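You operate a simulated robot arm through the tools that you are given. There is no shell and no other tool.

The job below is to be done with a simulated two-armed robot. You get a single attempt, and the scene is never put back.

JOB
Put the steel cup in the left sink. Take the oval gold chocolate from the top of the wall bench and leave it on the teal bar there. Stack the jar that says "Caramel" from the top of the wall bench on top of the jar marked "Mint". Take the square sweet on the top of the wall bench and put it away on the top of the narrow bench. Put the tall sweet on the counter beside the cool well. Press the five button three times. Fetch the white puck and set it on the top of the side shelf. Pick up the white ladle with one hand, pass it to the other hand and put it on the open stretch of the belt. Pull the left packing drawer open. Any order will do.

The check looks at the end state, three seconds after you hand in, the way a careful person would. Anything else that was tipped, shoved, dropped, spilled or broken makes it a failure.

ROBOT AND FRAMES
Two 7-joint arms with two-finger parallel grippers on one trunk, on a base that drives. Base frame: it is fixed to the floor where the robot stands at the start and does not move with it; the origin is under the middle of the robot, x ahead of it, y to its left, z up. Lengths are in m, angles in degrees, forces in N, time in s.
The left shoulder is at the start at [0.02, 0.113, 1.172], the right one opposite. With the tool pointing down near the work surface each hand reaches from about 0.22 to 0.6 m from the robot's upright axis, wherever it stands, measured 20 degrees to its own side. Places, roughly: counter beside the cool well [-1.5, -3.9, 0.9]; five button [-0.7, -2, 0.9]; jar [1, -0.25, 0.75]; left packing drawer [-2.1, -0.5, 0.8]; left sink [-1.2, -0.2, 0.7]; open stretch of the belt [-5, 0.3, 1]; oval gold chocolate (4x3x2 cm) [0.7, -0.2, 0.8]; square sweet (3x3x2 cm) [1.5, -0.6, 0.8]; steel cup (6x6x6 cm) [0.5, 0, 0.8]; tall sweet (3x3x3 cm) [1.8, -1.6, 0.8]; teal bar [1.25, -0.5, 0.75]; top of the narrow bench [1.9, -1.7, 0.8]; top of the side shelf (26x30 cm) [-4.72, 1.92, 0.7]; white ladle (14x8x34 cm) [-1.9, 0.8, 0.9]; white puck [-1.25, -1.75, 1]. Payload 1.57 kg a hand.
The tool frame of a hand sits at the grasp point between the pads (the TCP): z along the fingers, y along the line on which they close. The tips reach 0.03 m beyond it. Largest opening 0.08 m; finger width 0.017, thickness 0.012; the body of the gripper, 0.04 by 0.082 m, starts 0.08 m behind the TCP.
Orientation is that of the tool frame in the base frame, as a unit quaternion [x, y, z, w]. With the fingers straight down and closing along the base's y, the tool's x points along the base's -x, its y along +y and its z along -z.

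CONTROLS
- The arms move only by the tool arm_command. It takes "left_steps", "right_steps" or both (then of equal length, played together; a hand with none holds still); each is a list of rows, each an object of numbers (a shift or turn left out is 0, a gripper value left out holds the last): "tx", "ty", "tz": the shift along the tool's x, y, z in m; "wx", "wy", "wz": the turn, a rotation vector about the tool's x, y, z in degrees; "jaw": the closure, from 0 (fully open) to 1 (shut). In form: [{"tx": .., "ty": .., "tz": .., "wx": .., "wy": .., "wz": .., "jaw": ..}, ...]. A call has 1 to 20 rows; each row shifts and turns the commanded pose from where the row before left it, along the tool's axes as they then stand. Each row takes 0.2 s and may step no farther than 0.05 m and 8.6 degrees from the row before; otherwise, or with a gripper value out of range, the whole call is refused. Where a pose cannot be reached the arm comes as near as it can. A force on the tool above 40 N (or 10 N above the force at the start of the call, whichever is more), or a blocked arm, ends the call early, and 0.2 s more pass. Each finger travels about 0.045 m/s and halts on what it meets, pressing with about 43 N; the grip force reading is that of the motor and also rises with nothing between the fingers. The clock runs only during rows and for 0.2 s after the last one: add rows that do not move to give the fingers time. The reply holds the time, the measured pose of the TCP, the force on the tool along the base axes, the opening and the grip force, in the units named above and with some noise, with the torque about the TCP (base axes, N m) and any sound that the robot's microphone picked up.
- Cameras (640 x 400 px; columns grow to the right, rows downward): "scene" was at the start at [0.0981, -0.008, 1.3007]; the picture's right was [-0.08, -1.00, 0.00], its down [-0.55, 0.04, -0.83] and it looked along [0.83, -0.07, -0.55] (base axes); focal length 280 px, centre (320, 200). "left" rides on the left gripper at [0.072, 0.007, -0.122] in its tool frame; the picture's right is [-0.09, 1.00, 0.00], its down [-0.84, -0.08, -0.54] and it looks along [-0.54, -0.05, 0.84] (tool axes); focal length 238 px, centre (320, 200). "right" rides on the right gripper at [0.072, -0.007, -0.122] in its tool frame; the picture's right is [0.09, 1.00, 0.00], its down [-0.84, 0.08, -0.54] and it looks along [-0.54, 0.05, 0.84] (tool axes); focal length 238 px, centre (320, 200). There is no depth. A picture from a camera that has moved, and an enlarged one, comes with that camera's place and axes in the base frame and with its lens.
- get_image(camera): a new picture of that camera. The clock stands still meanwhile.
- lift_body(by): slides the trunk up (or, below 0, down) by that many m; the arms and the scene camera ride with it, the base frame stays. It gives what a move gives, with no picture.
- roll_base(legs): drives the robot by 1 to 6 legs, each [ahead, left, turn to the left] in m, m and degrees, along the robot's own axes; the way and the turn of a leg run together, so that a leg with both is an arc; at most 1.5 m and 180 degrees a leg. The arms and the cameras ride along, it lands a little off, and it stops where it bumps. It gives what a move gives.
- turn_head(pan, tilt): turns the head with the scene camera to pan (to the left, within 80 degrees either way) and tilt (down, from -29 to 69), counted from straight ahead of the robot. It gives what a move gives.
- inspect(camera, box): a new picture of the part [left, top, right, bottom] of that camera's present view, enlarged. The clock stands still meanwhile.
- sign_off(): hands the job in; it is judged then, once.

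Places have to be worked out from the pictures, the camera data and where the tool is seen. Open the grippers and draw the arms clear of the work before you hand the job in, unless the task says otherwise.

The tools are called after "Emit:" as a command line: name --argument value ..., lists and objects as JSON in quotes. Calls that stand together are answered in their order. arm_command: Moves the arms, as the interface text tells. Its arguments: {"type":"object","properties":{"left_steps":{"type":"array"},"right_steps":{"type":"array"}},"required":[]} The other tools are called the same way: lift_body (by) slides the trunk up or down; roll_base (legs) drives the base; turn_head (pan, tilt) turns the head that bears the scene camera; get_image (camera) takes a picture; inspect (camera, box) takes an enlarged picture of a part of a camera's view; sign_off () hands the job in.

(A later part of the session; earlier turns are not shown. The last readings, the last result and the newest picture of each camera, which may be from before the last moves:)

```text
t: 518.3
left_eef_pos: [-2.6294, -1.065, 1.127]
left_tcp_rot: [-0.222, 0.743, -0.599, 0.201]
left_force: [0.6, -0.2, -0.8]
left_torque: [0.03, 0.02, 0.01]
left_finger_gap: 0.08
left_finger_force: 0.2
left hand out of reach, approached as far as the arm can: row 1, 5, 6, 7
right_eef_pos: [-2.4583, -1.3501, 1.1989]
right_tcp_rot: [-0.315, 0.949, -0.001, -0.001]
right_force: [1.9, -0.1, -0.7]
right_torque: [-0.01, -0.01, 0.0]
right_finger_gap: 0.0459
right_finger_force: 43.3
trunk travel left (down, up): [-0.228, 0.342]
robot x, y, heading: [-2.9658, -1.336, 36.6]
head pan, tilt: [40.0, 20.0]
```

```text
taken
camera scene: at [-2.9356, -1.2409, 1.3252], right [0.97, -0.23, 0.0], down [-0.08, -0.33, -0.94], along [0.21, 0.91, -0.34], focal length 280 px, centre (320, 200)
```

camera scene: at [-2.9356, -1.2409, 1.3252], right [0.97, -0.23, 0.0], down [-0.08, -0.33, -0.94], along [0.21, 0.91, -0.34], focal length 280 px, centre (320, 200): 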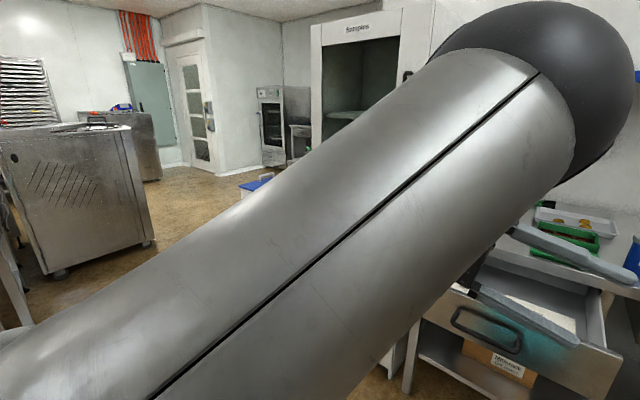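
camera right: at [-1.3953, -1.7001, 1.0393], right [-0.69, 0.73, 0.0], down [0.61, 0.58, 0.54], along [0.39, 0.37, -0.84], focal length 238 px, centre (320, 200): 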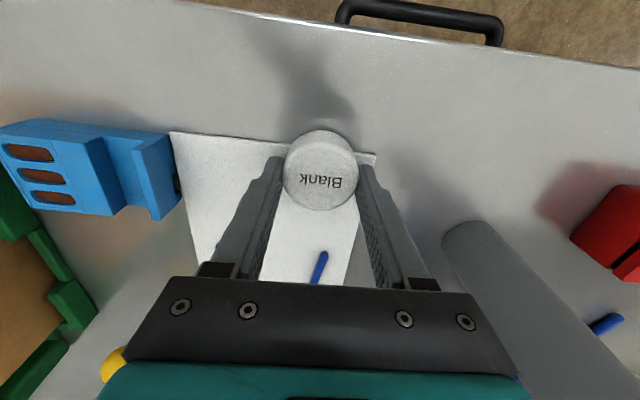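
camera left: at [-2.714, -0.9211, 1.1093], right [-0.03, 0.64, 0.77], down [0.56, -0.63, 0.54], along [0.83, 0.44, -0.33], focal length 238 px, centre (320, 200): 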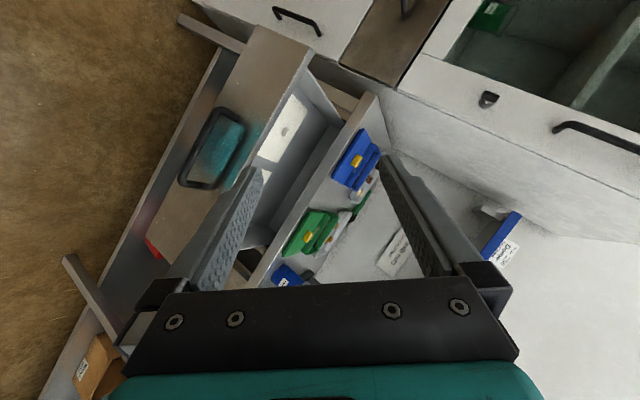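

Emit:
arm_command --left_steps '[{"wx": -8}, {"wx": -8}, {"wx": -8}, {"wx": -8}, {"wx": -8}, {"wx": -8}, {"wx": -8}, {"wx": -8}, {"wx": -8}, {"wx": -8}, {}]'

Emit:
turn_head --pan 40 --tilt 0

Emit:
get_image --camera "scene"

```text
t: 520.7
left_eef_pos: [-2.6134, -0.9462, 1.1556]
left_tcp_rot: [-0.3, 0.954, 0.012, 0.013]
left_force: [0.6, 0.5, 0.5]
left_torque: [0.04, 0.03, -0.03]
left_finger_gap: 0.08
left_finger_force: 0.0
left hand out of reach, approached as far as the arm can: row 2, 3, 4, 5, 6, 7, 8, 9, 10
right_eef_pos: [-2.4593, -1.3515, 1.1991]
right_tcp_rot: [-0.315, 0.949, 0.0, -0.001]
right_force: [0.4, -0.5, 0.4]
right_torque: [-0.02, -0.05, -0.01]
right_finger_gap: 0.0456
right_finger_force: 43.1
trunk travel left (down, up): [-0.228, 0.342]
robot x, y, heading: [-2.9638, -1.3375, 36.9]
head pan, tilt: [40.0, 20.0]
```

```text
t: 521.5
left_eef_pos: [-2.612, -0.947, 1.1545]
left_tcp_rot: [-0.299, 0.954, 0.011, 0.013]
left_force: [0.1, 0.3, 0.4]
left_torque: [0.01, -0.02, 0.0]
left_finger_gap: 0.08
left_finger_force: 0.1
right_eef_pos: [-2.4588, -1.3501, 1.1989]
right_tcp_rot: [-0.316, 0.949, 0.0, 0.0]
right_force: [-0.4, -0.2, 0.0]
right_torque: [0.01, -0.02, 0.04]
right_finger_gap: 0.0459
right_finger_force: 43.0
trunk travel left (down, up): [-0.228, 0.342]
robot x, y, heading: [-2.9636, -1.3386, 36.9]
head pan, tilt: [40.0, 0.0]
```

```text
taken
camera scene: at [-2.9363, -1.2442, 1.3575], right [0.97, -0.23, 0.0], down [0.0, 0.0, -1.0], along [0.23, 0.97, 0.0], focal length 280 px, centre (320, 200)
```

scene: 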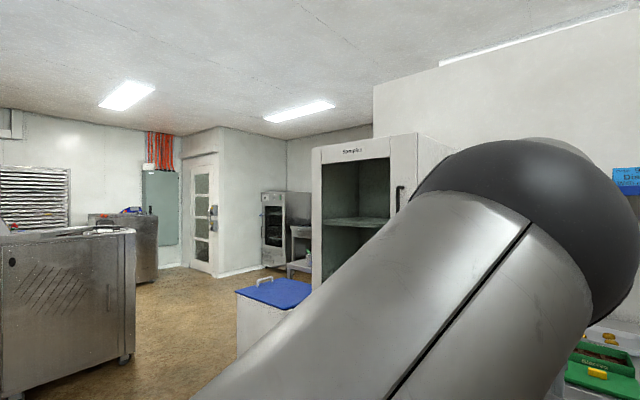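

I'll accept the left arm's posture for now (it works near full stretch) and place the puck with the right hand next. I turn to face back along the corridor, keeping clear of the open drawer.

Emit:
roll_base --legs '[[0, 0, 90], [0, -0.28, 0], [0.95, 0, 0]]'

Emit:
turn_head --pan 0 --tilt 20

Emit:
get_image --camera "scene"

Emit:
turn_head --pan -60 --tilt 30

Emit:
get_image --camera "scene"

```text
t: 532.0
left_eef_pos: [-3.7255, -0.0633, 1.1557]
left_tcp_rot: [0.891, -0.454, -0.017, -0.001]
left_force: [0.1, 0.7, -0.5]
left_torque: [-0.02, -0.03, 0.0]
left_finger_gap: 0.0798
left_finger_force: 0.1
right_eef_pos: [-3.3277, 0.0988, 1.1986]
right_tcp_rot: [0.899, -0.438, 0.001, 0.001]
right_force: [0.2, 0.2, -0.6]
right_torque: [0.0, 0.0, 0.0]
right_finger_gap: 0.0458
right_finger_force: 43.2
trunk travel left (down, up): [-0.228, 0.342]
robot x, y, heading: [-3.3298, -0.405, 127.8]
head pan, tilt: [40.0, 0.0]
```

```text
t: 533.1
left_eef_pos: [-3.7274, -0.0635, 1.1544]
left_tcp_rot: [0.892, -0.453, -0.016, -0.003]
left_force: [-0.8, -0.2, -0.3]
left_torque: [0.01, 0.01, 0.0]
left_finger_gap: 0.08
left_finger_force: 0.0
right_eef_pos: [-3.3272, 0.0984, 1.1984]
right_tcp_rot: [0.899, -0.439, 0.0, 0.0]
right_force: [0.0, 1.0, -0.4]
right_torque: [-0.01, -0.03, -0.03]
right_finger_gap: 0.0459
right_finger_force: 43.1
trunk travel left (down, up): [-0.228, 0.342]
robot x, y, heading: [-3.3287, -0.4066, 127.9]
head pan, tilt: [0.0, 20.0]
```

```text
taken
camera scene: at [-3.3942, -0.3262, 1.3253], right [0.79, 0.62, 0.0], down [0.21, -0.27, -0.94], along [-0.58, 0.74, -0.34], focal length 280 px, centre (320, 200)
```

scene: 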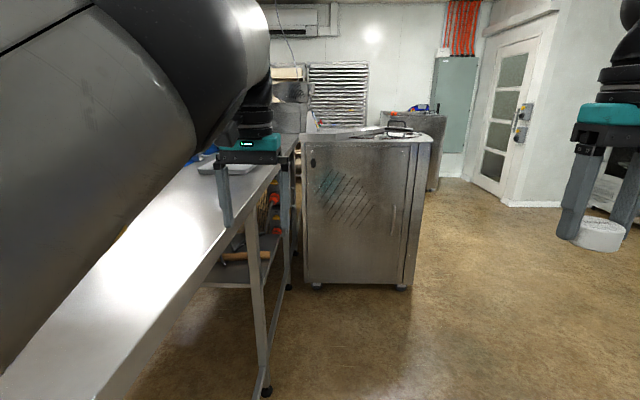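

```text
t: 534.4
left_eef_pos: [-3.7277, -0.063, 1.1554]
left_tcp_rot: [0.891, -0.455, -0.017, -0.002]
left_force: [0.2, 0.7, -0.2]
left_torque: [-0.04, 0.01, -0.02]
left_finger_gap: 0.0799
left_finger_force: 0.1
right_eef_pos: [-3.3264, 0.0992, 1.1989]
right_tcp_rot: [0.899, -0.438, 0.001, 0.0]
right_force: [0.6, -0.2, -0.8]
right_torque: [-0.01, 0.0, -0.03]
right_finger_gap: 0.046
right_finger_force: 42.7
trunk travel left (down, up): [-0.228, 0.342]
robot x, y, heading: [-3.3311, -0.4085, 127.8]
head pan, tilt: [-60.0, 30.0]
```

```text
taken
camera scene: at [-3.303, -0.3156, 1.3092], right [0.93, -0.37, 0.0], down [-0.19, -0.46, -0.87], along [0.32, 0.8, -0.5], focal length 280 px, centre (320, 200)
```

scene: 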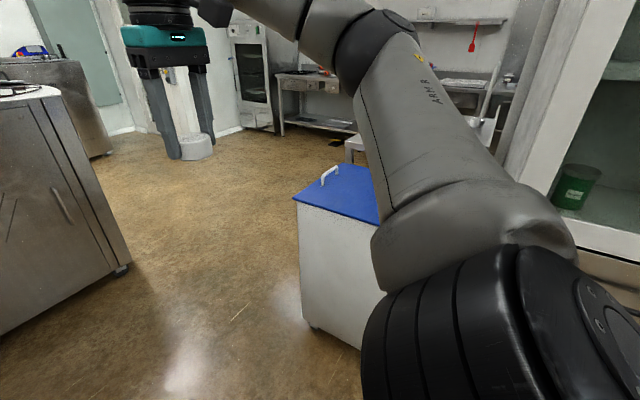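

The enrober is ahead, the bin to my right. I move to the corridor's middle, forward, then around toward the enrober's far end where the side shelf should be.

Emit:
roll_base --legs '[[0, -0.22, -0.9], [1.0, 0, 0], [0, -1.0, 0]]'

Emit:
turn_head --pan 20 --tilt 22

Emit:
get_image --camera "scene"

Emit:
turn_head --pan -20 --tilt 22

Emit:
get_image --camera "scene"

```text
t: 545.6
left_eef_pos: [-3.3745, 1.4825, 1.1566]
left_tcp_rot: [0.887, -0.462, -0.016, -0.001]
left_force: [-0.6, 0.8, 0.1]
left_torque: [-0.04, -0.03, -0.02]
left_finger_gap: 0.08
left_finger_force: 0.0
right_eef_pos: [-2.9715, 1.6357, 1.1979]
right_tcp_rot: [0.894, -0.447, 0.0, 0.0]
right_force: [0.5, 0.6, -0.8]
right_torque: [-0.03, 0.01, 0.0]
right_finger_gap: 0.0459
right_finger_force: 42.9
trunk travel left (down, up): [-0.228, 0.342]
robot x, y, heading: [-2.9842, 1.1302, 126.7]
head pan, tilt: [-60.0, 30.0]
```

```text
t: 547.2
left_eef_pos: [-3.3753, 1.4822, 1.155]
left_tcp_rot: [0.886, -0.462, -0.017, -0.002]
left_force: [-0.7, -1.0, 1.1]
left_torque: [-0.01, -0.02, 0.02]
left_finger_gap: 0.0799
left_finger_force: 0.0
right_eef_pos: [-2.9714, 1.6368, 1.1991]
right_tcp_rot: [0.895, -0.447, 0.001, 0.001]
right_force: [-0.1, 0.8, -1.0]
right_torque: [0.0, 0.01, 0.01]
right_finger_gap: 0.0456
right_finger_force: 42.9
trunk travel left (down, up): [-0.228, 0.342]
robot x, y, heading: [-2.9821, 1.1297, 126.9]
head pan, tilt: [20.0, 22.0]
```

```text
taken
camera scene: at [-3.0688, 1.1893, 1.322], right [0.55, 0.84, 0.0], down [0.31, -0.2, -0.93], along [-0.78, 0.51, -0.37], focal length 280 px, centre (320, 200)
```

scene: 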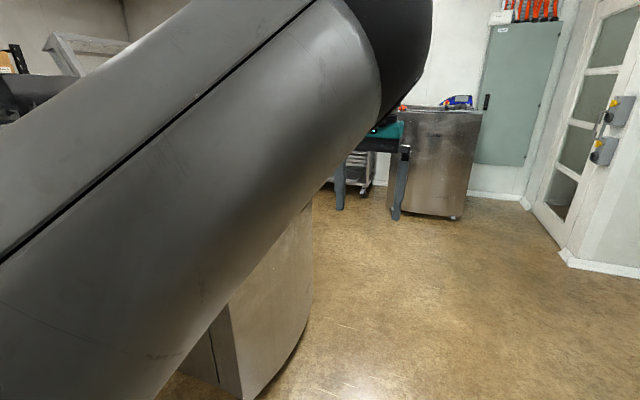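

```text
t: 548.2
left_eef_pos: [-3.3753, 1.4831, 1.1564]
left_tcp_rot: [0.886, -0.463, -0.016, -0.003]
left_force: [0.6, 0.4, -0.2]
left_torque: [0.0, 0.01, 0.03]
left_finger_gap: 0.0797
left_finger_force: 0.1
right_eef_pos: [-2.9714, 1.6353, 1.2004]
right_tcp_rot: [0.895, -0.447, 0.001, 0.0]
right_force: [0.1, 0.4, 0.2]
right_torque: [0.04, -0.01, 0.01]
right_finger_gap: 0.0459
right_finger_force: 43.2
trunk travel left (down, up): [-0.228, 0.342]
robot x, y, heading: [-2.9866, 1.1322, 127.1]
head pan, tilt: [-20.0, 22.0]
```

```text
taken
camera scene: at [-3.0181, 1.2274, 1.322], right [0.96, 0.29, 0.0], down [0.11, -0.36, -0.93], along [-0.27, 0.89, -0.37], focal length 280 px, centre (320, 200)
```

scene: 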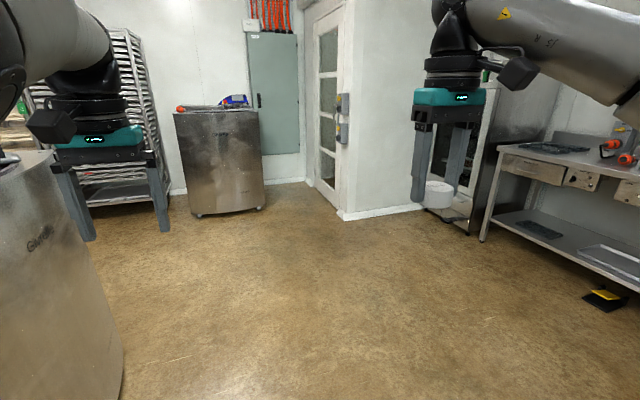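

Emit:
roll_base --legs '[[1.5, 0, 0]]'

Emit:
turn_head --pan 70 --tilt 25

Emit:
get_image --camera "scene"

```text
t: 555.6
left_eef_pos: [-4.2879, 2.6663, 1.1538]
left_tcp_rot: [0.89, -0.455, -0.017, -0.002]
left_force: [0.7, 1.1, 0.3]
left_torque: [-0.01, -0.02, -0.01]
left_finger_gap: 0.08
left_finger_force: 0.1
right_eef_pos: [-3.8871, 2.8268, 1.1983]
right_tcp_rot: [0.898, -0.44, 0.001, -0.001]
right_force: [0.0, -0.4, -0.3]
right_torque: [0.03, -0.01, -0.01]
right_finger_gap: 0.046
right_finger_force: 42.7
trunk travel left (down, up): [-0.228, 0.342]
robot x, y, heading: [-3.8922, 2.3152, 127.9]
head pan, tilt: [-20.0, 22.0]
```

```text
t: 557.3
left_eef_pos: [-4.2891, 2.6664, 1.1545]
left_tcp_rot: [0.89, -0.455, -0.017, -0.002]
left_force: [-0.2, 0.0, -0.1]
left_torque: [-0.01, 0.0, -0.04]
left_finger_gap: 0.0801
left_finger_force: 0.1
right_eef_pos: [-3.887, 2.827, 1.1993]
right_tcp_rot: [0.898, -0.44, 0.001, 0.001]
right_force: [-0.4, 0.3, -0.3]
right_torque: [0.02, 0.04, 0.01]
right_finger_gap: 0.0459
right_finger_force: 43.5
trunk travel left (down, up): [-0.228, 0.342]
robot x, y, heading: [-3.8937, 2.3224, 127.9]
head pan, tilt: [70.0, 25.0]
```

```text
taken
camera scene: at [-3.9869, 2.3003, 1.3172], right [-0.31, 0.95, 0.0], down [0.4, 0.13, -0.91], along [-0.86, -0.28, -0.42], focal length 280 px, centre (320, 200)
```

scene: 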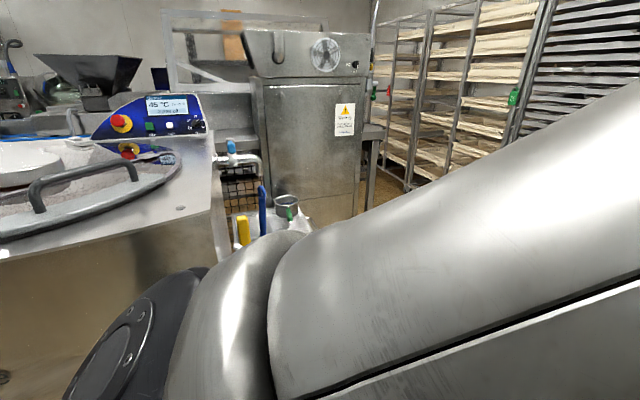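

The side shelf is beyond the tempering machine's end. I step away (right) a bit, then turn left to face it.

Emit:
roll_base --legs '[[0.1, -0.25, 0], [0, 0, 89]]'

Emit:
turn_head --pan -10 --tilt 30

Emit:
get_image --camera "scene"

Emit:
get_image --camera "right"

```text
t: 563.0
left_eef_pos: [-4.0981, 2.1576, 1.1557]
left_tcp_rot: [0.951, 0.307, -0.013, 0.01]
left_force: [-0.2, -0.1, 0.5]
left_torque: [-0.04, 0.03, 0.0]
left_finger_gap: 0.08
left_finger_force: 0.0
right_eef_pos: [-4.2584, 2.5593, 1.1991]
right_tcp_rot: [0.947, 0.323, 0.001, 0.0]
right_force: [-0.2, 0.0, -1.0]
right_torque: [-0.03, -0.03, -0.02]
right_finger_gap: 0.0458
right_finger_force: 42.6
trunk travel left (down, up): [-0.228, 0.342]
robot x, y, heading: [-3.7537, 2.5572, -142.6]
head pan, tilt: [70.0, 25.0]
```

```text
t: 564.6
left_eef_pos: [-4.0994, 2.1584, 1.1555]
left_tcp_rot: [0.951, 0.308, -0.013, 0.01]
left_force: [0.2, 0.2, 0.6]
left_torque: [-0.02, -0.01, 0.0]
left_finger_gap: 0.0799
left_finger_force: 0.1
right_eef_pos: [-4.2584, 2.5593, 1.2001]
right_tcp_rot: [0.946, 0.323, 0.001, -0.001]
right_force: [-0.2, -0.3, -1.5]
right_torque: [0.0, 0.01, -0.01]
right_finger_gap: 0.0459
right_finger_force: 42.4
trunk travel left (down, up): [-0.228, 0.342]
robot x, y, heading: [-3.7511, 2.5589, -142.4]
head pan, tilt: [-10.0, 30.0]
```

```text
taken
camera scene: at [-3.8416, 2.5047, 1.3092], right [-0.47, 0.88, 0.0], down [0.44, 0.23, -0.87], along [-0.77, -0.4, -0.5], focal length 280 px, centre (320, 200)
```

scene: 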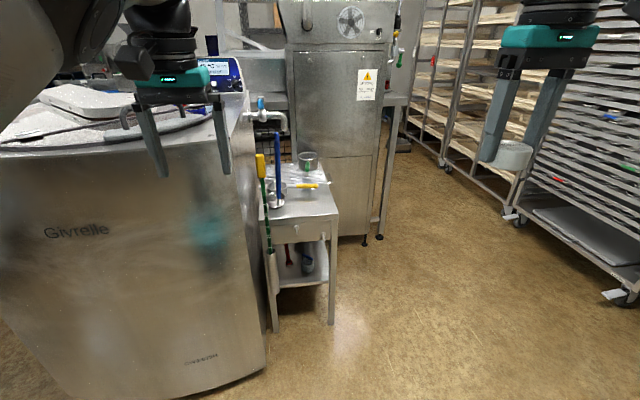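

```text
taken
camera right: at [-4.2059, 2.6108, 1.3213], right [0.68, -0.73, 0.0], down [-0.62, -0.57, 0.54], along [-0.4, -0.37, -0.84], focal length 238 px, centre (320, 200)
```

right: 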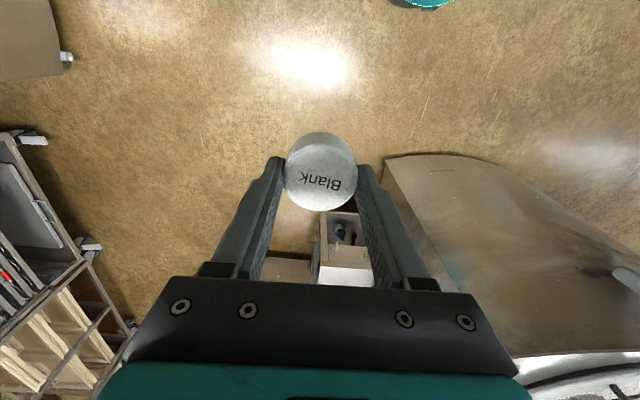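

There's the side shelf – a small table beside the tempering machine. Zoom in.

Emit:
inspect --camera "scene" --box '[220, 120, 380, 340]'

```text
1.82 times, centred on (300, 230) of scene
camera zoom: at [-3.8416, 2.5047, 1.3092], right [-0.47, 0.88, 0.0], down [0.44, 0.23, -0.87], along [-0.77, -0.4, -0.5], focal length 510 px, centre (356, 146)
```

zoom: 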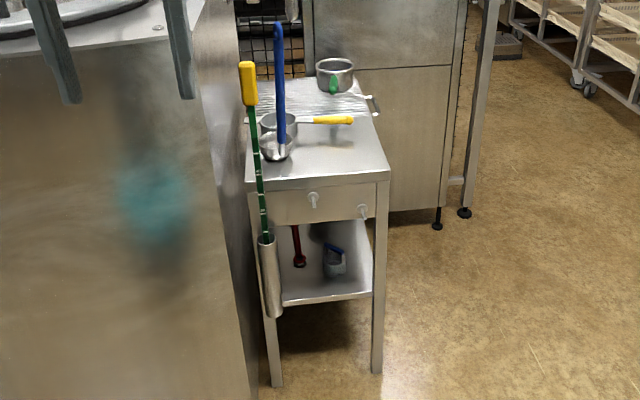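

The free spot is the front-right part of the small table's top. I raise the left hand higher for clearance over the machine and approach.

Emit:
arm_command --left_steps '[{"tz": -0.04}, {"tz": -0.04}, {"tz": -0.04}, {"tz": -0.04}, {"tz": -0.04}, {}]'

Emit:
roll_base --legs '[[0.3, -0.06, -0.7]]'

Emit:
turn_head --pan 0 --tilt 40

Emit:
get_image --camera "scene"

Emit:
get_image --camera "right"

```text
t: 566.0
left_eef_pos: [-4.0682, 2.1655, 1.2845]
left_tcp_rot: [0.952, 0.307, -0.015, 0.011]
left_force: [0.9, 0.1, -1.1]
left_torque: [0.0, 0.01, 0.01]
left_finger_gap: 0.08
left_finger_force: 0.1
left hand out of reach, approached as far as the arm can: row 3, 4, 5
right_eef_pos: [-4.2593, 2.5602, 1.1994]
right_tcp_rot: [0.946, 0.323, 0.001, -0.001]
right_force: [0.6, -0.2, -0.2]
right_torque: [-0.05, 0.03, 0.0]
right_finger_gap: 0.0458
right_finger_force: 42.8
trunk travel left (down, up): [-0.228, 0.342]
robot x, y, heading: [-3.7539, 2.5562, -142.4]
head pan, tilt: [-10.0, 30.0]
```

```text
t: 568.0
left_eef_pos: [-4.3418, 2.0393, 1.283]
left_tcp_rot: [0.953, 0.303, -0.014, 0.011]
left_force: [0.3, -0.4, 0.4]
left_torque: [0.03, -0.02, 0.01]
left_finger_gap: 0.0799
left_finger_force: 0.0
right_eef_pos: [-4.528, 2.4341, 1.1996]
right_tcp_rot: [0.948, 0.317, 0.001, -0.001]
right_force: [-0.4, -0.4, -0.3]
right_torque: [-0.01, -0.02, -0.01]
right_finger_gap: 0.0458
right_finger_force: 42.1
trunk travel left (down, up): [-0.228, 0.342]
robot x, y, heading: [-4.0203, 2.4264, -142.8]
head pan, tilt: [-10.0, 30.0]
```

```text
t: 568.7
left_eef_pos: [-4.3418, 2.0396, 1.2833]
left_tcp_rot: [0.953, 0.303, -0.015, 0.011]
left_force: [-0.3, -0.2, 0.6]
left_torque: [-0.02, -0.01, 0.0]
left_finger_gap: 0.0801
left_finger_force: 0.0
right_eef_pos: [-4.5281, 2.4347, 1.1988]
right_tcp_rot: [0.948, 0.318, 0.001, 0.0]
right_force: [-0.7, -0.4, -0.3]
right_torque: [0.0, -0.01, 0.01]
right_finger_gap: 0.0459
right_finger_force: 42.7
trunk travel left (down, up): [-0.228, 0.342]
robot x, y, heading: [-4.0224, 2.4218, -142.6]
head pan, tilt: [0.0, 40.0]
```

```text
taken
camera scene: at [-4.0994, 2.3655, 1.2939], right [-0.6, 0.8, 0.0], down [0.51, 0.39, -0.77], along [-0.61, -0.46, -0.64], focal length 280 px, centre (320, 200)
```

scene: 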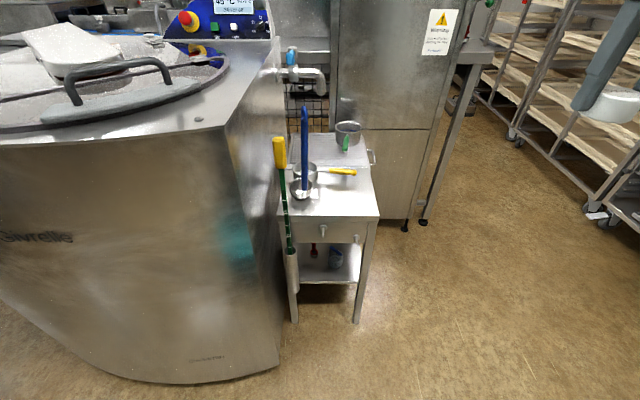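

```text
taken
camera right: at [-4.4751, 2.4855, 1.3213], right [0.67, -0.74, 0.0], down [-0.62, -0.57, 0.54], along [-0.4, -0.36, -0.84], focal length 238 px, centre (320, 200)
```

right: 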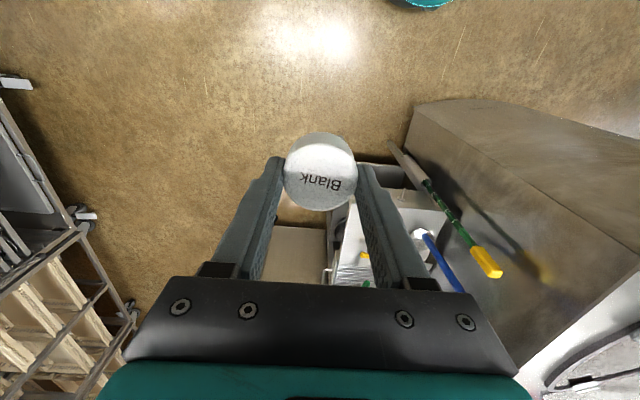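

Approach another 0.28 m and slightly right.

Emit:
roll_base --legs '[[0.27, -0.05, 0]]'

Emit:
turn_head --pan -5 --tilt 50

Emit:
get_image --camera "scene"

Emit:
get_image --camera "right"

```text
t: 570.6
left_eef_pos: [-4.5829, 1.9239, 1.2821]
left_tcp_rot: [0.954, 0.3, -0.014, 0.011]
left_force: [-0.3, 0.7, -1.0]
left_torque: [-0.03, 0.01, 0.0]
left_finger_gap: 0.0799
left_finger_force: 0.1
right_eef_pos: [-4.7683, 2.32, 1.1984]
right_tcp_rot: [0.949, 0.315, 0.001, -0.001]
right_force: [0.6, -0.5, -0.2]
right_torque: [0.02, 0.01, 0.03]
right_finger_gap: 0.0459
right_finger_force: 42.7
trunk travel left (down, up): [-0.228, 0.342]
robot x, y, heading: [-4.2654, 2.3053, -143.1]
head pan, tilt: [0.0, 40.0]
```

```text
t: 571.4
left_eef_pos: [-4.5827, 1.9232, 1.2836]
left_tcp_rot: [0.954, 0.3, -0.013, 0.011]
left_force: [0.3, -0.7, 0.0]
left_torque: [-0.02, 0.0, 0.03]
left_finger_gap: 0.08
left_finger_force: 0.1
right_eef_pos: [-4.7666, 2.3195, 1.2]
right_tcp_rot: [0.949, 0.315, 0.001, 0.0]
right_force: [0.5, 0.5, -0.2]
right_torque: [0.01, 0.04, -0.02]
right_finger_gap: 0.0458
right_finger_force: 43.1
trunk travel left (down, up): [-0.228, 0.342]
robot x, y, heading: [-4.264, 2.3054, -143.1]
head pan, tilt: [-5.0, 50.0]
```

```text
taken
camera scene: at [-4.3363, 2.2585, 1.2797], right [-0.53, 0.85, 0.0], down [0.65, 0.4, -0.64], along [-0.55, -0.34, -0.77], focal length 280 px, centre (320, 200)
```

scene: 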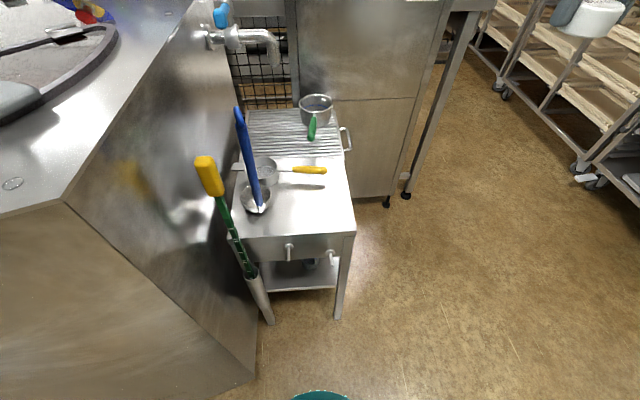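

```text
taken
camera right: at [-4.7141, 2.3699, 1.3214], right [0.67, -0.74, 0.0], down [-0.62, -0.56, 0.54], along [-0.4, -0.36, -0.84], focal length 238 px, centre (320, 200)
```

right: 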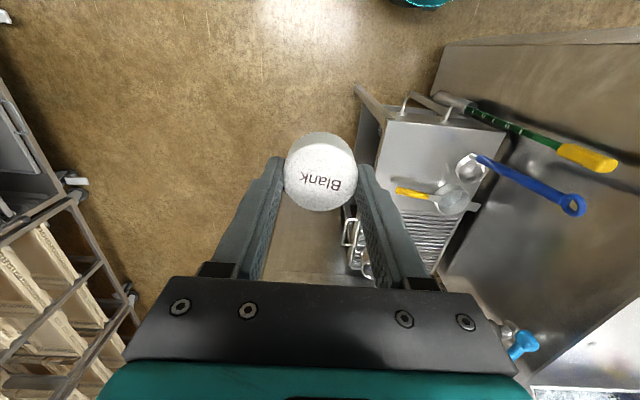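

Top surface is at z≈0.66; I'll set the puck at ≈[-4.737,2.003], front-right on the flat part. Approach 0.13 m more, then position the right hand above.

Emit:
roll_base --legs '[[0.13, -0.05, 0]]'

Emit:
get_image --camera "scene"

```text
t: 572.7
left_eef_pos: [-4.7181, 1.8869, 1.2822]
left_tcp_rot: [0.954, 0.3, -0.014, 0.011]
left_force: [-0.6, 0.0, -0.5]
left_torque: [-0.01, -0.02, 0.01]
left_finger_gap: 0.0799
left_finger_force: 0.0
right_eef_pos: [-4.9025, 2.2823, 1.2]
right_tcp_rot: [0.949, 0.316, 0.0, 0.0]
right_force: [-0.3, 0.3, 0.2]
right_torque: [0.0, -0.05, 0.01]
right_finger_gap: 0.0459
right_finger_force: 42.5
trunk travel left (down, up): [-0.228, 0.342]
robot x, y, heading: [-4.3988, 2.2675, -143.1]
head pan, tilt: [-5.0, 50.0]
```

```text
taken
camera scene: at [-4.4715, 2.2205, 1.2796], right [-0.53, 0.85, 0.0], down [0.65, 0.4, -0.64], along [-0.55, -0.34, -0.77], focal length 280 px, centre (320, 200)
```

scene: 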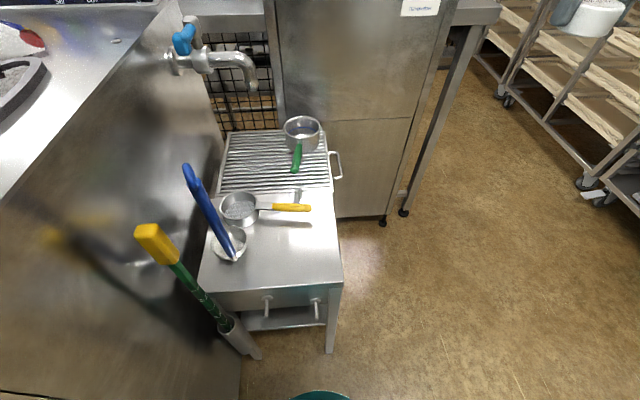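

I lower the right hand first out to the right (below the left hand), then slide in over the shelf.

Emit:
arm_command --right_steps '[{"tz": 0.045}, {"tz": 0.045}, {"tz": 0.045}, {"tz": 0.045}, {"tz": 0.045}, {"tz": 0.045}, {"tz": 0.045}, {"tz": 0.03}, {}]'

Emit:
arm_command --right_steps '[{"ty": 0.045, "tx": -0.005}, {"ty": 0.045, "tx": -0.005}, {"ty": 0.045, "tx": -0.005}, {"ty": 0.045, "tx": -0.005}, {"ty": 0.045, "tx": -0.005}, {}]'

Emit:
get_image --camera "scene"

Emit:
get_image --camera "right"

```text
t: 574.7
left_eef_pos: [-4.7177, 1.8864, 1.2843]
left_tcp_rot: [0.954, 0.299, -0.014, 0.011]
left_force: [0.2, -1.4, 0.5]
left_torque: [-0.03, 0.0, 0.01]
left_finger_gap: 0.0802
left_finger_force: 0.1
right_eef_pos: [-4.9008, 2.283, 0.8556]
right_tcp_rot: [0.949, 0.316, 0.0, -0.001]
right_force: [0.2, -0.1, -0.6]
right_torque: [-0.03, 0.01, -0.01]
right_finger_gap: 0.046
right_finger_force: 43.1
trunk travel left (down, up): [-0.228, 0.342]
robot x, y, heading: [-4.3976, 2.2708, -143.4]
head pan, tilt: [-5.0, 50.0]
```

```text
t: 576.1
left_eef_pos: [-4.7165, 1.887, 1.2823]
left_tcp_rot: [0.954, 0.3, -0.015, 0.011]
left_force: [-0.3, -0.2, 0.4]
left_torque: [0.02, -0.02, 0.0]
left_finger_gap: 0.0799
left_finger_force: 0.0
right_eef_pos: [-4.7852, 2.0895, 0.8566]
right_tcp_rot: [0.949, 0.315, 0.002, -0.001]
right_force: [0.0, 1.2, -0.2]
right_torque: [0.03, -0.02, -0.01]
right_finger_gap: 0.0456
right_finger_force: 43.0
trunk travel left (down, up): [-0.228, 0.342]
robot x, y, heading: [-4.3957, 2.2703, -143.2]
head pan, tilt: [-5.0, 50.0]
```

```text
taken
camera scene: at [-4.4707, 2.2209, 1.2797], right [-0.53, 0.85, 0.0], down [0.65, 0.4, -0.64], along [-0.55, -0.34, -0.77], focal length 280 px, centre (320, 200)
```

scene: 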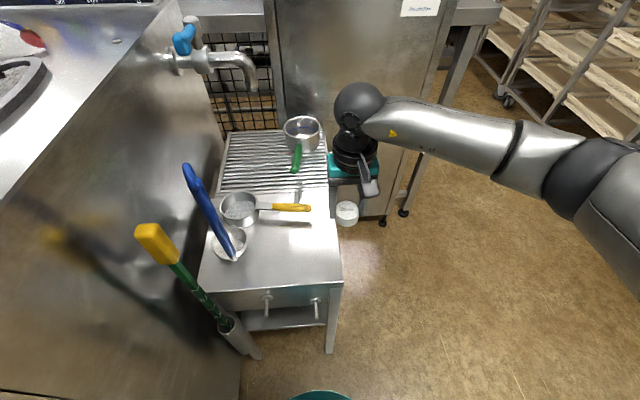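

```text
taken
camera right: at [-4.7326, 2.1387, 0.9777], right [0.67, -0.74, 0.0], down [-0.62, -0.56, 0.54], along [-0.4, -0.36, -0.84], focal length 238 px, centre (320, 200)
```

right: 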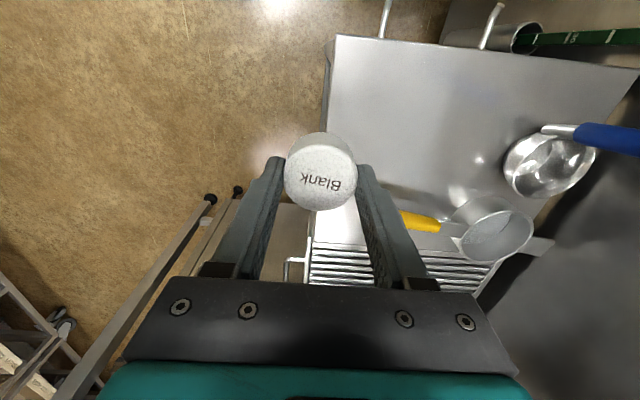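

Move 10 cm left over the free area and lower close to the surface.

Emit:
arm_command --right_steps '[{"ty": 0.035, "tx": -0.005}, {"ty": 0.035, "tx": -0.005}, {"ty": 0.0285, "tx": -0.0037}, {"tz": 0.045}, {"tz": 0.045}, {"tz": 0.03}, {}]'

Emit:
get_image --camera "right"

Emit:
inspect --camera "scene" --box '[190, 150, 400, 320]'

```text
t: 577.7
left_eef_pos: [-4.7168, 1.8863, 1.2819]
left_tcp_rot: [0.954, 0.299, -0.015, 0.012]
left_force: [0.1, -0.7, -0.1]
left_torque: [-0.03, 0.01, -0.02]
left_finger_gap: 0.0799
left_finger_force: 0.0
right_eef_pos: [-4.7386, 2.0019, 0.7344]
right_tcp_rot: [0.949, 0.315, 0.0, 0.0]
right_force: [-0.2, 0.9, 5.7]
right_torque: [0.02, -0.01, 0.02]
right_finger_gap: 0.0458
right_finger_force: 42.7
trunk travel left (down, up): [-0.228, 0.342]
robot x, y, heading: [-4.3936, 2.2683, -143.4]
head pan, tilt: [-5.0, 50.0]
```

```text
taken
camera right: at [-4.6852, 2.0518, 0.8571], right [0.67, -0.74, 0.0], down [-0.62, -0.56, 0.54], along [-0.4, -0.36, -0.84], focal length 238 px, centre (320, 200)
```

right: 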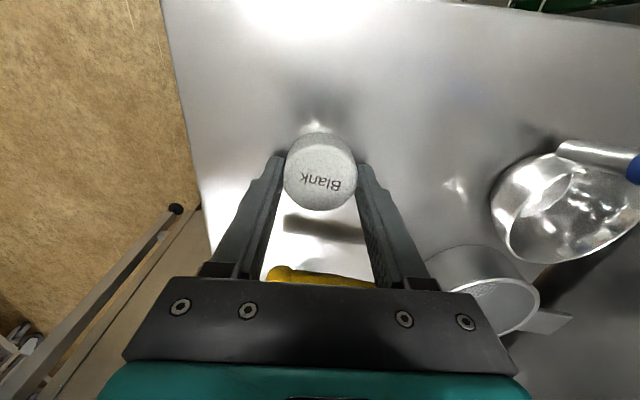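

```text
2.35 times, centred on (295, 235) of scene
camera zoom: at [-4.4703, 2.221, 1.2798], right [-0.53, 0.85, 0.0], down [0.65, 0.4, -0.64], along [-0.55, -0.34, -0.77], focal length 660 px, centre (379, 118)
```

zoom: 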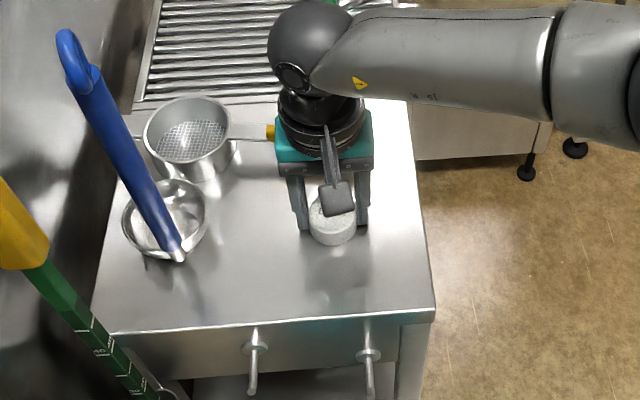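

The puck already rests on the surface (contact 5.7 N, top at z≈0.70). Open gently and lift.

Emit:
arm_command --right_steps '[{"jaw": 0.25}, {}, {}, {"jaw": 0.1}, {}, {"tz": -0.03}, {"tz": -0.045}, {"tz": -0.045}, {}]'

Emit:
get_image --camera "right"

Emit:
inspect --camera "scene" --box '[190, 150, 400, 320]'

```text
t: 579.7
left_eef_pos: [-4.7169, 1.8864, 1.283]
left_tcp_rot: [0.954, 0.299, -0.014, 0.011]
left_force: [0.4, -0.1, 1.2]
left_torque: [0.0, 0.01, -0.03]
left_finger_gap: 0.0799
left_finger_force: 0.0
right_eef_pos: [-4.7372, 1.9997, 0.8534]
right_tcp_rot: [0.949, 0.314, 0.001, -0.001]
right_force: [0.0, -0.9, -0.3]
right_torque: [0.0, -0.01, -0.01]
right_finger_gap: 0.0721
right_finger_force: 0.0
trunk travel left (down, up): [-0.228, 0.342]
robot x, y, heading: [-4.3972, 2.2679, -143.0]
head pan, tilt: [-5.0, 50.0]
```

```text
taken
camera right: at [-4.6837, 2.0512, 0.9762], right [0.67, -0.74, 0.0], down [-0.62, -0.56, 0.54], along [-0.4, -0.36, -0.84], focal length 238 px, centre (320, 200)
```

right: 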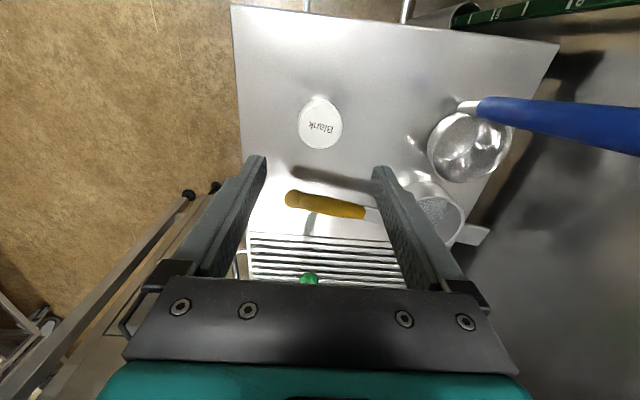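

```text
2.35 times, centred on (295, 235) of scene
camera zoom: at [-4.4706, 2.2207, 1.2796], right [-0.53, 0.85, 0.0], down [0.65, 0.4, -0.64], along [-0.55, -0.34, -0.77], focal length 660 px, centre (379, 118)
```

zoom: 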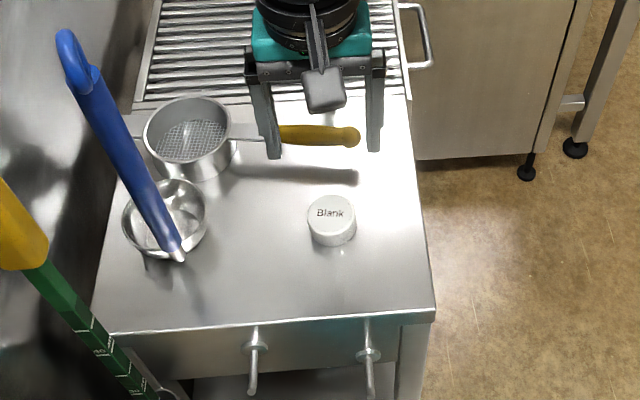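

Puck is on the side shelf. I withdraw the right hand to the right and up, back away, and head to the turntable table with the ladle.

Emit:
arm_command --right_steps '[{"tz": -0.02, "ty": -0.04}, {"ty": -0.045}, {"ty": -0.045}, {"ty": -0.045}, {"ty": -0.045}, {"ty": -0.045}, {"tz": -0.045}, {"tz": -0.045}, {"tz": -0.045}, {"tz": -0.045}, {"tz": -0.045}, {"tz": -0.04, "jaw": 0}, {}]'

Emit:
roll_base --legs '[[-0.5, 0, 0], [0, 0, 90], [0, 0.4, 0], [1.3, 0, 0]]'

Emit:
turn_head --pan -10 --tilt 28

Emit:
get_image --camera "scene"

```text
t: 582.5
left_eef_pos: [-4.717, 1.8869, 1.2844]
left_tcp_rot: [0.954, 0.301, -0.014, 0.011]
left_force: [-0.3, -0.2, 0.3]
left_torque: [0.01, 0.0, 0.01]
left_finger_gap: 0.0801
left_finger_force: 0.1
right_eef_pos: [-4.8987, 2.2125, 1.1402]
right_tcp_rot: [0.949, 0.315, 0.001, -0.001]
right_force: [0.5, 0.5, -0.2]
right_torque: [0.0, -0.04, -0.01]
right_finger_gap: 0.0799
right_finger_force: 0.2
trunk travel left (down, up): [-0.228, 0.342]
robot x, y, heading: [-4.3988, 2.2682, -143.4]
head pan, tilt: [-5.0, 50.0]
```

```text
t: 597.5
left_eef_pos: [-2.5145, 1.4275, 1.283]
left_tcp_rot: [0.466, 0.885, -0.003, 0.018]
left_force: [-0.2, 0.0, 0.0]
left_torque: [-0.02, -0.02, -0.02]
left_finger_gap: 0.08
left_finger_force: 0.0
right_eef_pos: [-2.8418, 1.2502, 1.1404]
right_tcp_rot: [0.451, 0.893, 0.001, -0.001]
right_force: [0.2, 0.0, -0.4]
right_torque: [0.0, 0.01, 0.04]
right_finger_gap: 0.0802
right_finger_force: 0.0
trunk travel left (down, up): [-0.228, 0.342]
robot x, y, heading: [-2.8969, 1.7505, -53.3]
head pan, tilt: [-5.0, 50.0]
```

```text
t: 598.4
left_eef_pos: [-2.5141, 1.4278, 1.2833]
left_tcp_rot: [0.465, 0.885, -0.003, 0.018]
left_force: [-0.1, -0.3, -0.4]
left_torque: [-0.01, -0.01, 0.06]
left_finger_gap: 0.08
left_finger_force: 0.1
right_eef_pos: [-2.8414, 1.2501, 1.1405]
right_tcp_rot: [0.451, 0.893, 0.0, -0.001]
right_force: [0.6, 0.3, -0.2]
right_torque: [-0.04, 0.0, 0.01]
right_finger_gap: 0.0803
right_finger_force: 0.1
trunk travel left (down, up): [-0.228, 0.342]
robot x, y, heading: [-2.8947, 1.7476, -53.6]
head pan, tilt: [-10.0, 28.0]
```

```text
taken
camera scene: at [-2.8482, 1.6603, 1.3123], right [-0.9, -0.45, 0.0], down [-0.21, 0.42, -0.88], along [0.39, -0.79, -0.47], focal length 280 px, centre (320, 200)
```

scene: 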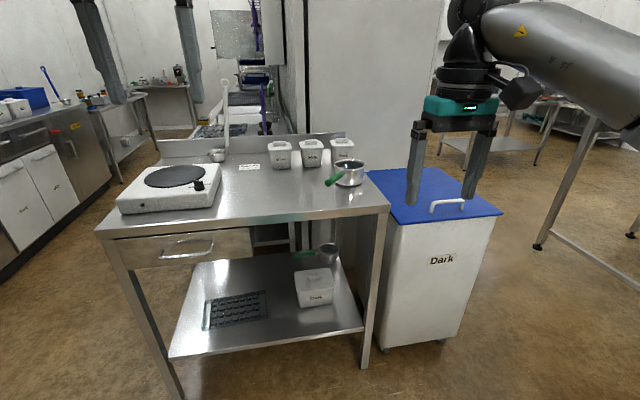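

The white ladle is standing at the back of this table (handle up). Zoom in.

Emit:
inspect --camera "scene" --box '[150, 60, 370, 220]'

Emit:
inspect --camera "scene" --box '[190, 70, 270, 180]'

```text
2.50 times, centred on (260, 140) of scene
camera zoom: at [-2.8482, 1.6603, 1.3123], right [-0.9, -0.45, 0.0], down [-0.21, 0.42, -0.88], along [0.39, -0.79, -0.47], focal length 701 px, centre (470, 350)
```

zoom: 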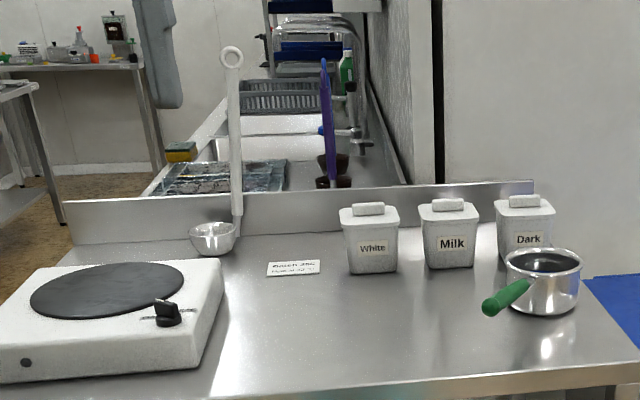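

```text
3.64 times, centred on (230, 125) of scene
camera zoom: at [-2.8482, 1.6603, 1.3123], right [-0.9, -0.45, 0.0], down [-0.21, 0.42, -0.88], along [0.39, -0.79, -0.47], focal length 1019 px, centre (647, 473)
```

zoom: 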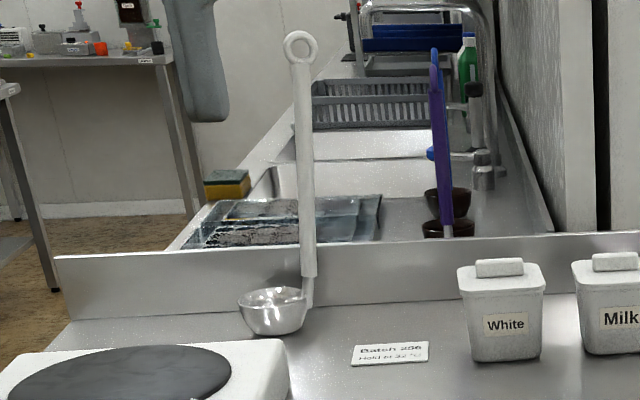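

The white ladle stands upright at ≈[-1.91,0.74], top ≈1.2 m, ring facing e1. I'll approach from the aisle end of this table so the left hand can take its top from above. Drive around.

Emit:
roll_base --legs '[[0, 1.07, 0.4], [1.25, 0, 0], [0, 0, -90]]'

Emit:
turn_head --pan 0 --tilt 30

Emit:
get_image --camera "scene"

Emit:
get_image --camera "right"

```text
t: 613.5
left_eef_pos: [-1.6174, 1.0287, 1.2837]
left_tcp_rot: [0.951, 0.308, -0.014, 0.011]
left_force: [-0.2, 0.6, 0.8]
left_torque: [-0.01, -0.04, -0.02]
left_finger_gap: 0.0797
left_finger_force: 0.0
right_eef_pos: [-1.8041, 1.3523, 1.1406]
right_tcp_rot: [0.946, 0.323, 0.001, -0.001]
right_force: [-0.2, 0.2, 0.0]
right_torque: [-0.02, 0.01, 0.02]
right_finger_gap: 0.0801
right_finger_force: 0.0
trunk travel left (down, up): [-0.228, 0.342]
robot x, y, heading: [-1.3059, 1.4136, -142.1]
head pan, tilt: [-10.0, 28.0]
```

```text
t: 614.2
left_eef_pos: [-1.6166, 1.0285, 1.2833]
left_tcp_rot: [0.952, 0.307, -0.015, 0.011]
left_force: [0.0, 0.3, -0.8]
left_torque: [0.01, 0.02, 0.0]
left_finger_gap: 0.0799
left_finger_force: 0.1
right_eef_pos: [-1.8038, 1.3523, 1.1398]
right_tcp_rot: [0.946, 0.323, 0.001, 0.0]
right_force: [-0.3, -0.1, 0.1]
right_torque: [0.03, 0.0, -0.01]
right_finger_gap: 0.0798
right_finger_force: 0.0
trunk travel left (down, up): [-0.228, 0.342]
robot x, y, heading: [-1.3069, 1.4154, -142.0]
head pan, tilt: [0.0, 30.0]
```

```text
taken
camera scene: at [-1.3832, 1.3541, 1.3092], right [-0.61, 0.79, 0.0], down [0.4, 0.31, -0.87], along [-0.69, -0.53, -0.5], focal length 280 px, centre (320, 200)
```

scene: 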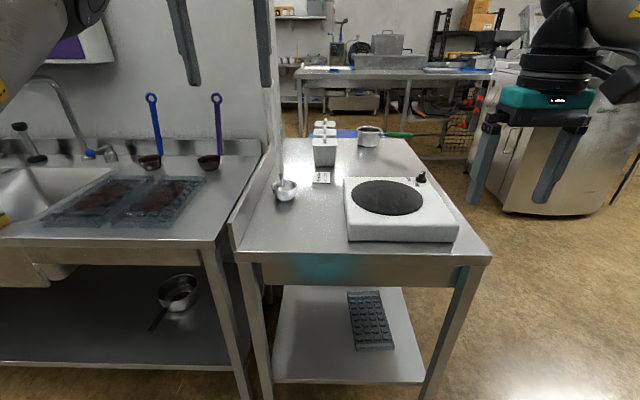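

```text
taken
camera right: at [-1.7511, 1.4034, 1.2623], right [0.68, -0.73, 0.0], down [-0.62, -0.57, 0.54], along [-0.4, -0.37, -0.84], focal length 238 px, centre (320, 200)
```

right: 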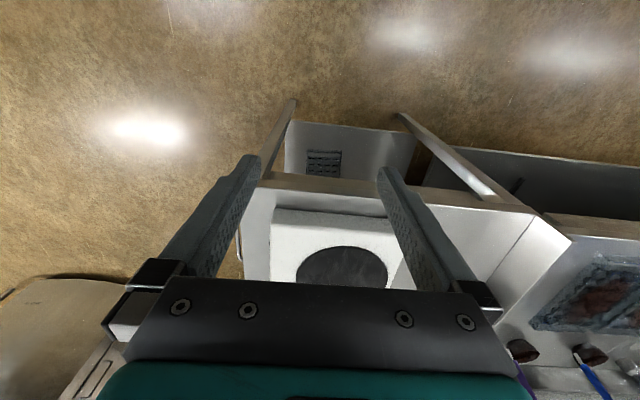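

Emit:
inspect --camera "scene" --box '[220, 60, 360, 220]'

```text
2.50 times, centred on (290, 140) of scene
camera zoom: at [-1.3832, 1.3541, 1.3092], right [-0.61, 0.79, 0.0], down [0.4, 0.31, -0.87], along [-0.69, -0.53, -0.5], focal length 701 px, centre (395, 350)
```

zoom: 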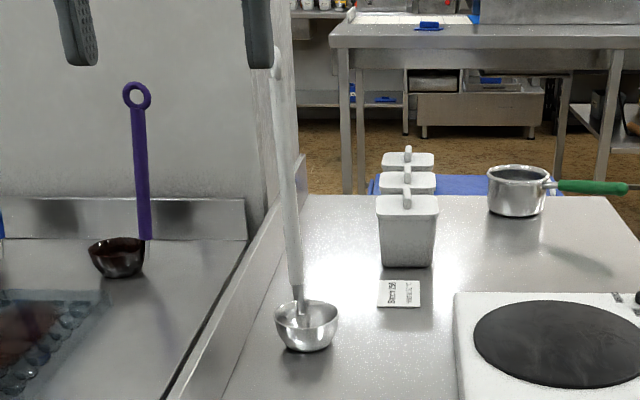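

The ladle handle is vertical at ≈0.93 m ahead, 0.127 left; top ≈1.2. Advance 0.39 m so the left hand gets almost above it.

Emit:
roll_base --legs '[[0.3, 0, -0.8], [0.08, 0, 0]]'

Emit:
turn_head --pan 5 --tilt 30

Emit:
get_image --camera "scene"

Emit:
get_image --camera "left"

```text
t: 616.9
left_eef_pos: [-1.9275, 0.8026, 1.2836]
left_tcp_rot: [0.954, 0.301, -0.014, 0.011]
left_force: [0.6, -0.8, -1.1]
left_torque: [0.04, -0.02, 0.0]
left_finger_gap: 0.0801
left_finger_force: 0.1
right_eef_pos: [-2.1084, 1.1273, 1.1385]
right_tcp_rot: [0.948, 0.317, 0.001, -0.001]
right_force: [-0.3, 0.5, 0.0]
right_torque: [0.02, 0.0, -0.02]
right_finger_gap: 0.08
right_finger_force: 0.0
trunk travel left (down, up): [-0.228, 0.342]
robot x, y, heading: [-1.6068, 1.187, -143.1]
head pan, tilt: [0.0, 30.0]
```

```text
t: 617.5
left_eef_pos: [-1.9267, 0.8029, 1.2828]
left_tcp_rot: [0.954, 0.301, -0.015, 0.012]
left_force: [0.5, -0.9, -0.4]
left_torque: [-0.01, -0.04, 0.02]
left_finger_gap: 0.08
left_finger_force: 0.1
right_eef_pos: [-2.1079, 1.1286, 1.1411]
right_tcp_rot: [0.948, 0.317, 0.002, 0.0]
right_force: [-0.4, 0.2, 0.1]
right_torque: [0.0, 0.04, 0.02]
right_finger_gap: 0.0799
right_finger_force: 0.1
trunk travel left (down, up): [-0.228, 0.342]
robot x, y, heading: [-1.61, 1.1881, -143.1]
head pan, tilt: [5.0, 30.0]
```

```text
taken
camera scene: at [-1.683, 1.1178, 1.3092], right [-0.67, 0.74, 0.0], down [0.37, 0.33, -0.87], along [-0.64, -0.58, -0.5], focal length 280 px, centre (320, 200)
```

scene: 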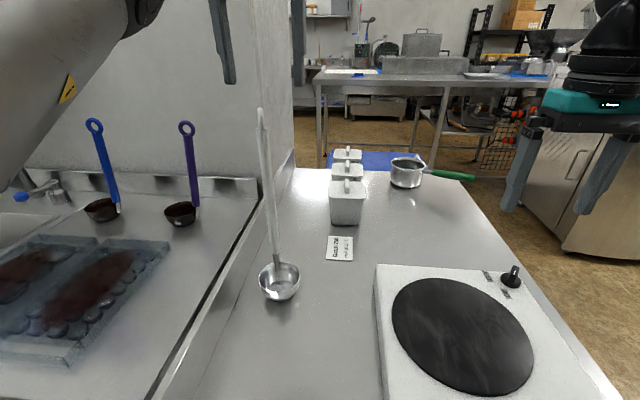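

```text
taken
camera left: at [-1.8604, 0.8412, 1.4018], right [0.5, -0.87, 0.01], down [-0.72, -0.4, 0.57], along [-0.49, -0.29, -0.82], focal length 238 px, centre (320, 200)
```

left: 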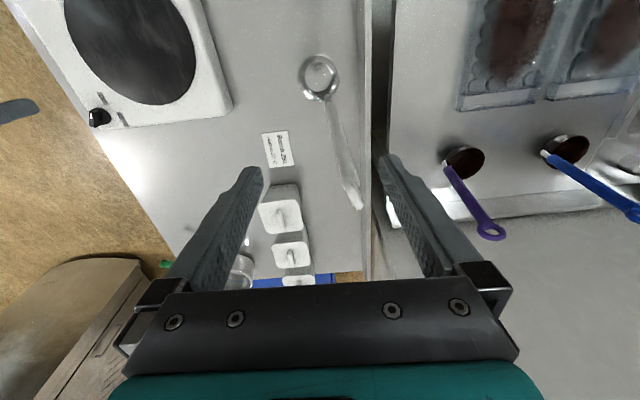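

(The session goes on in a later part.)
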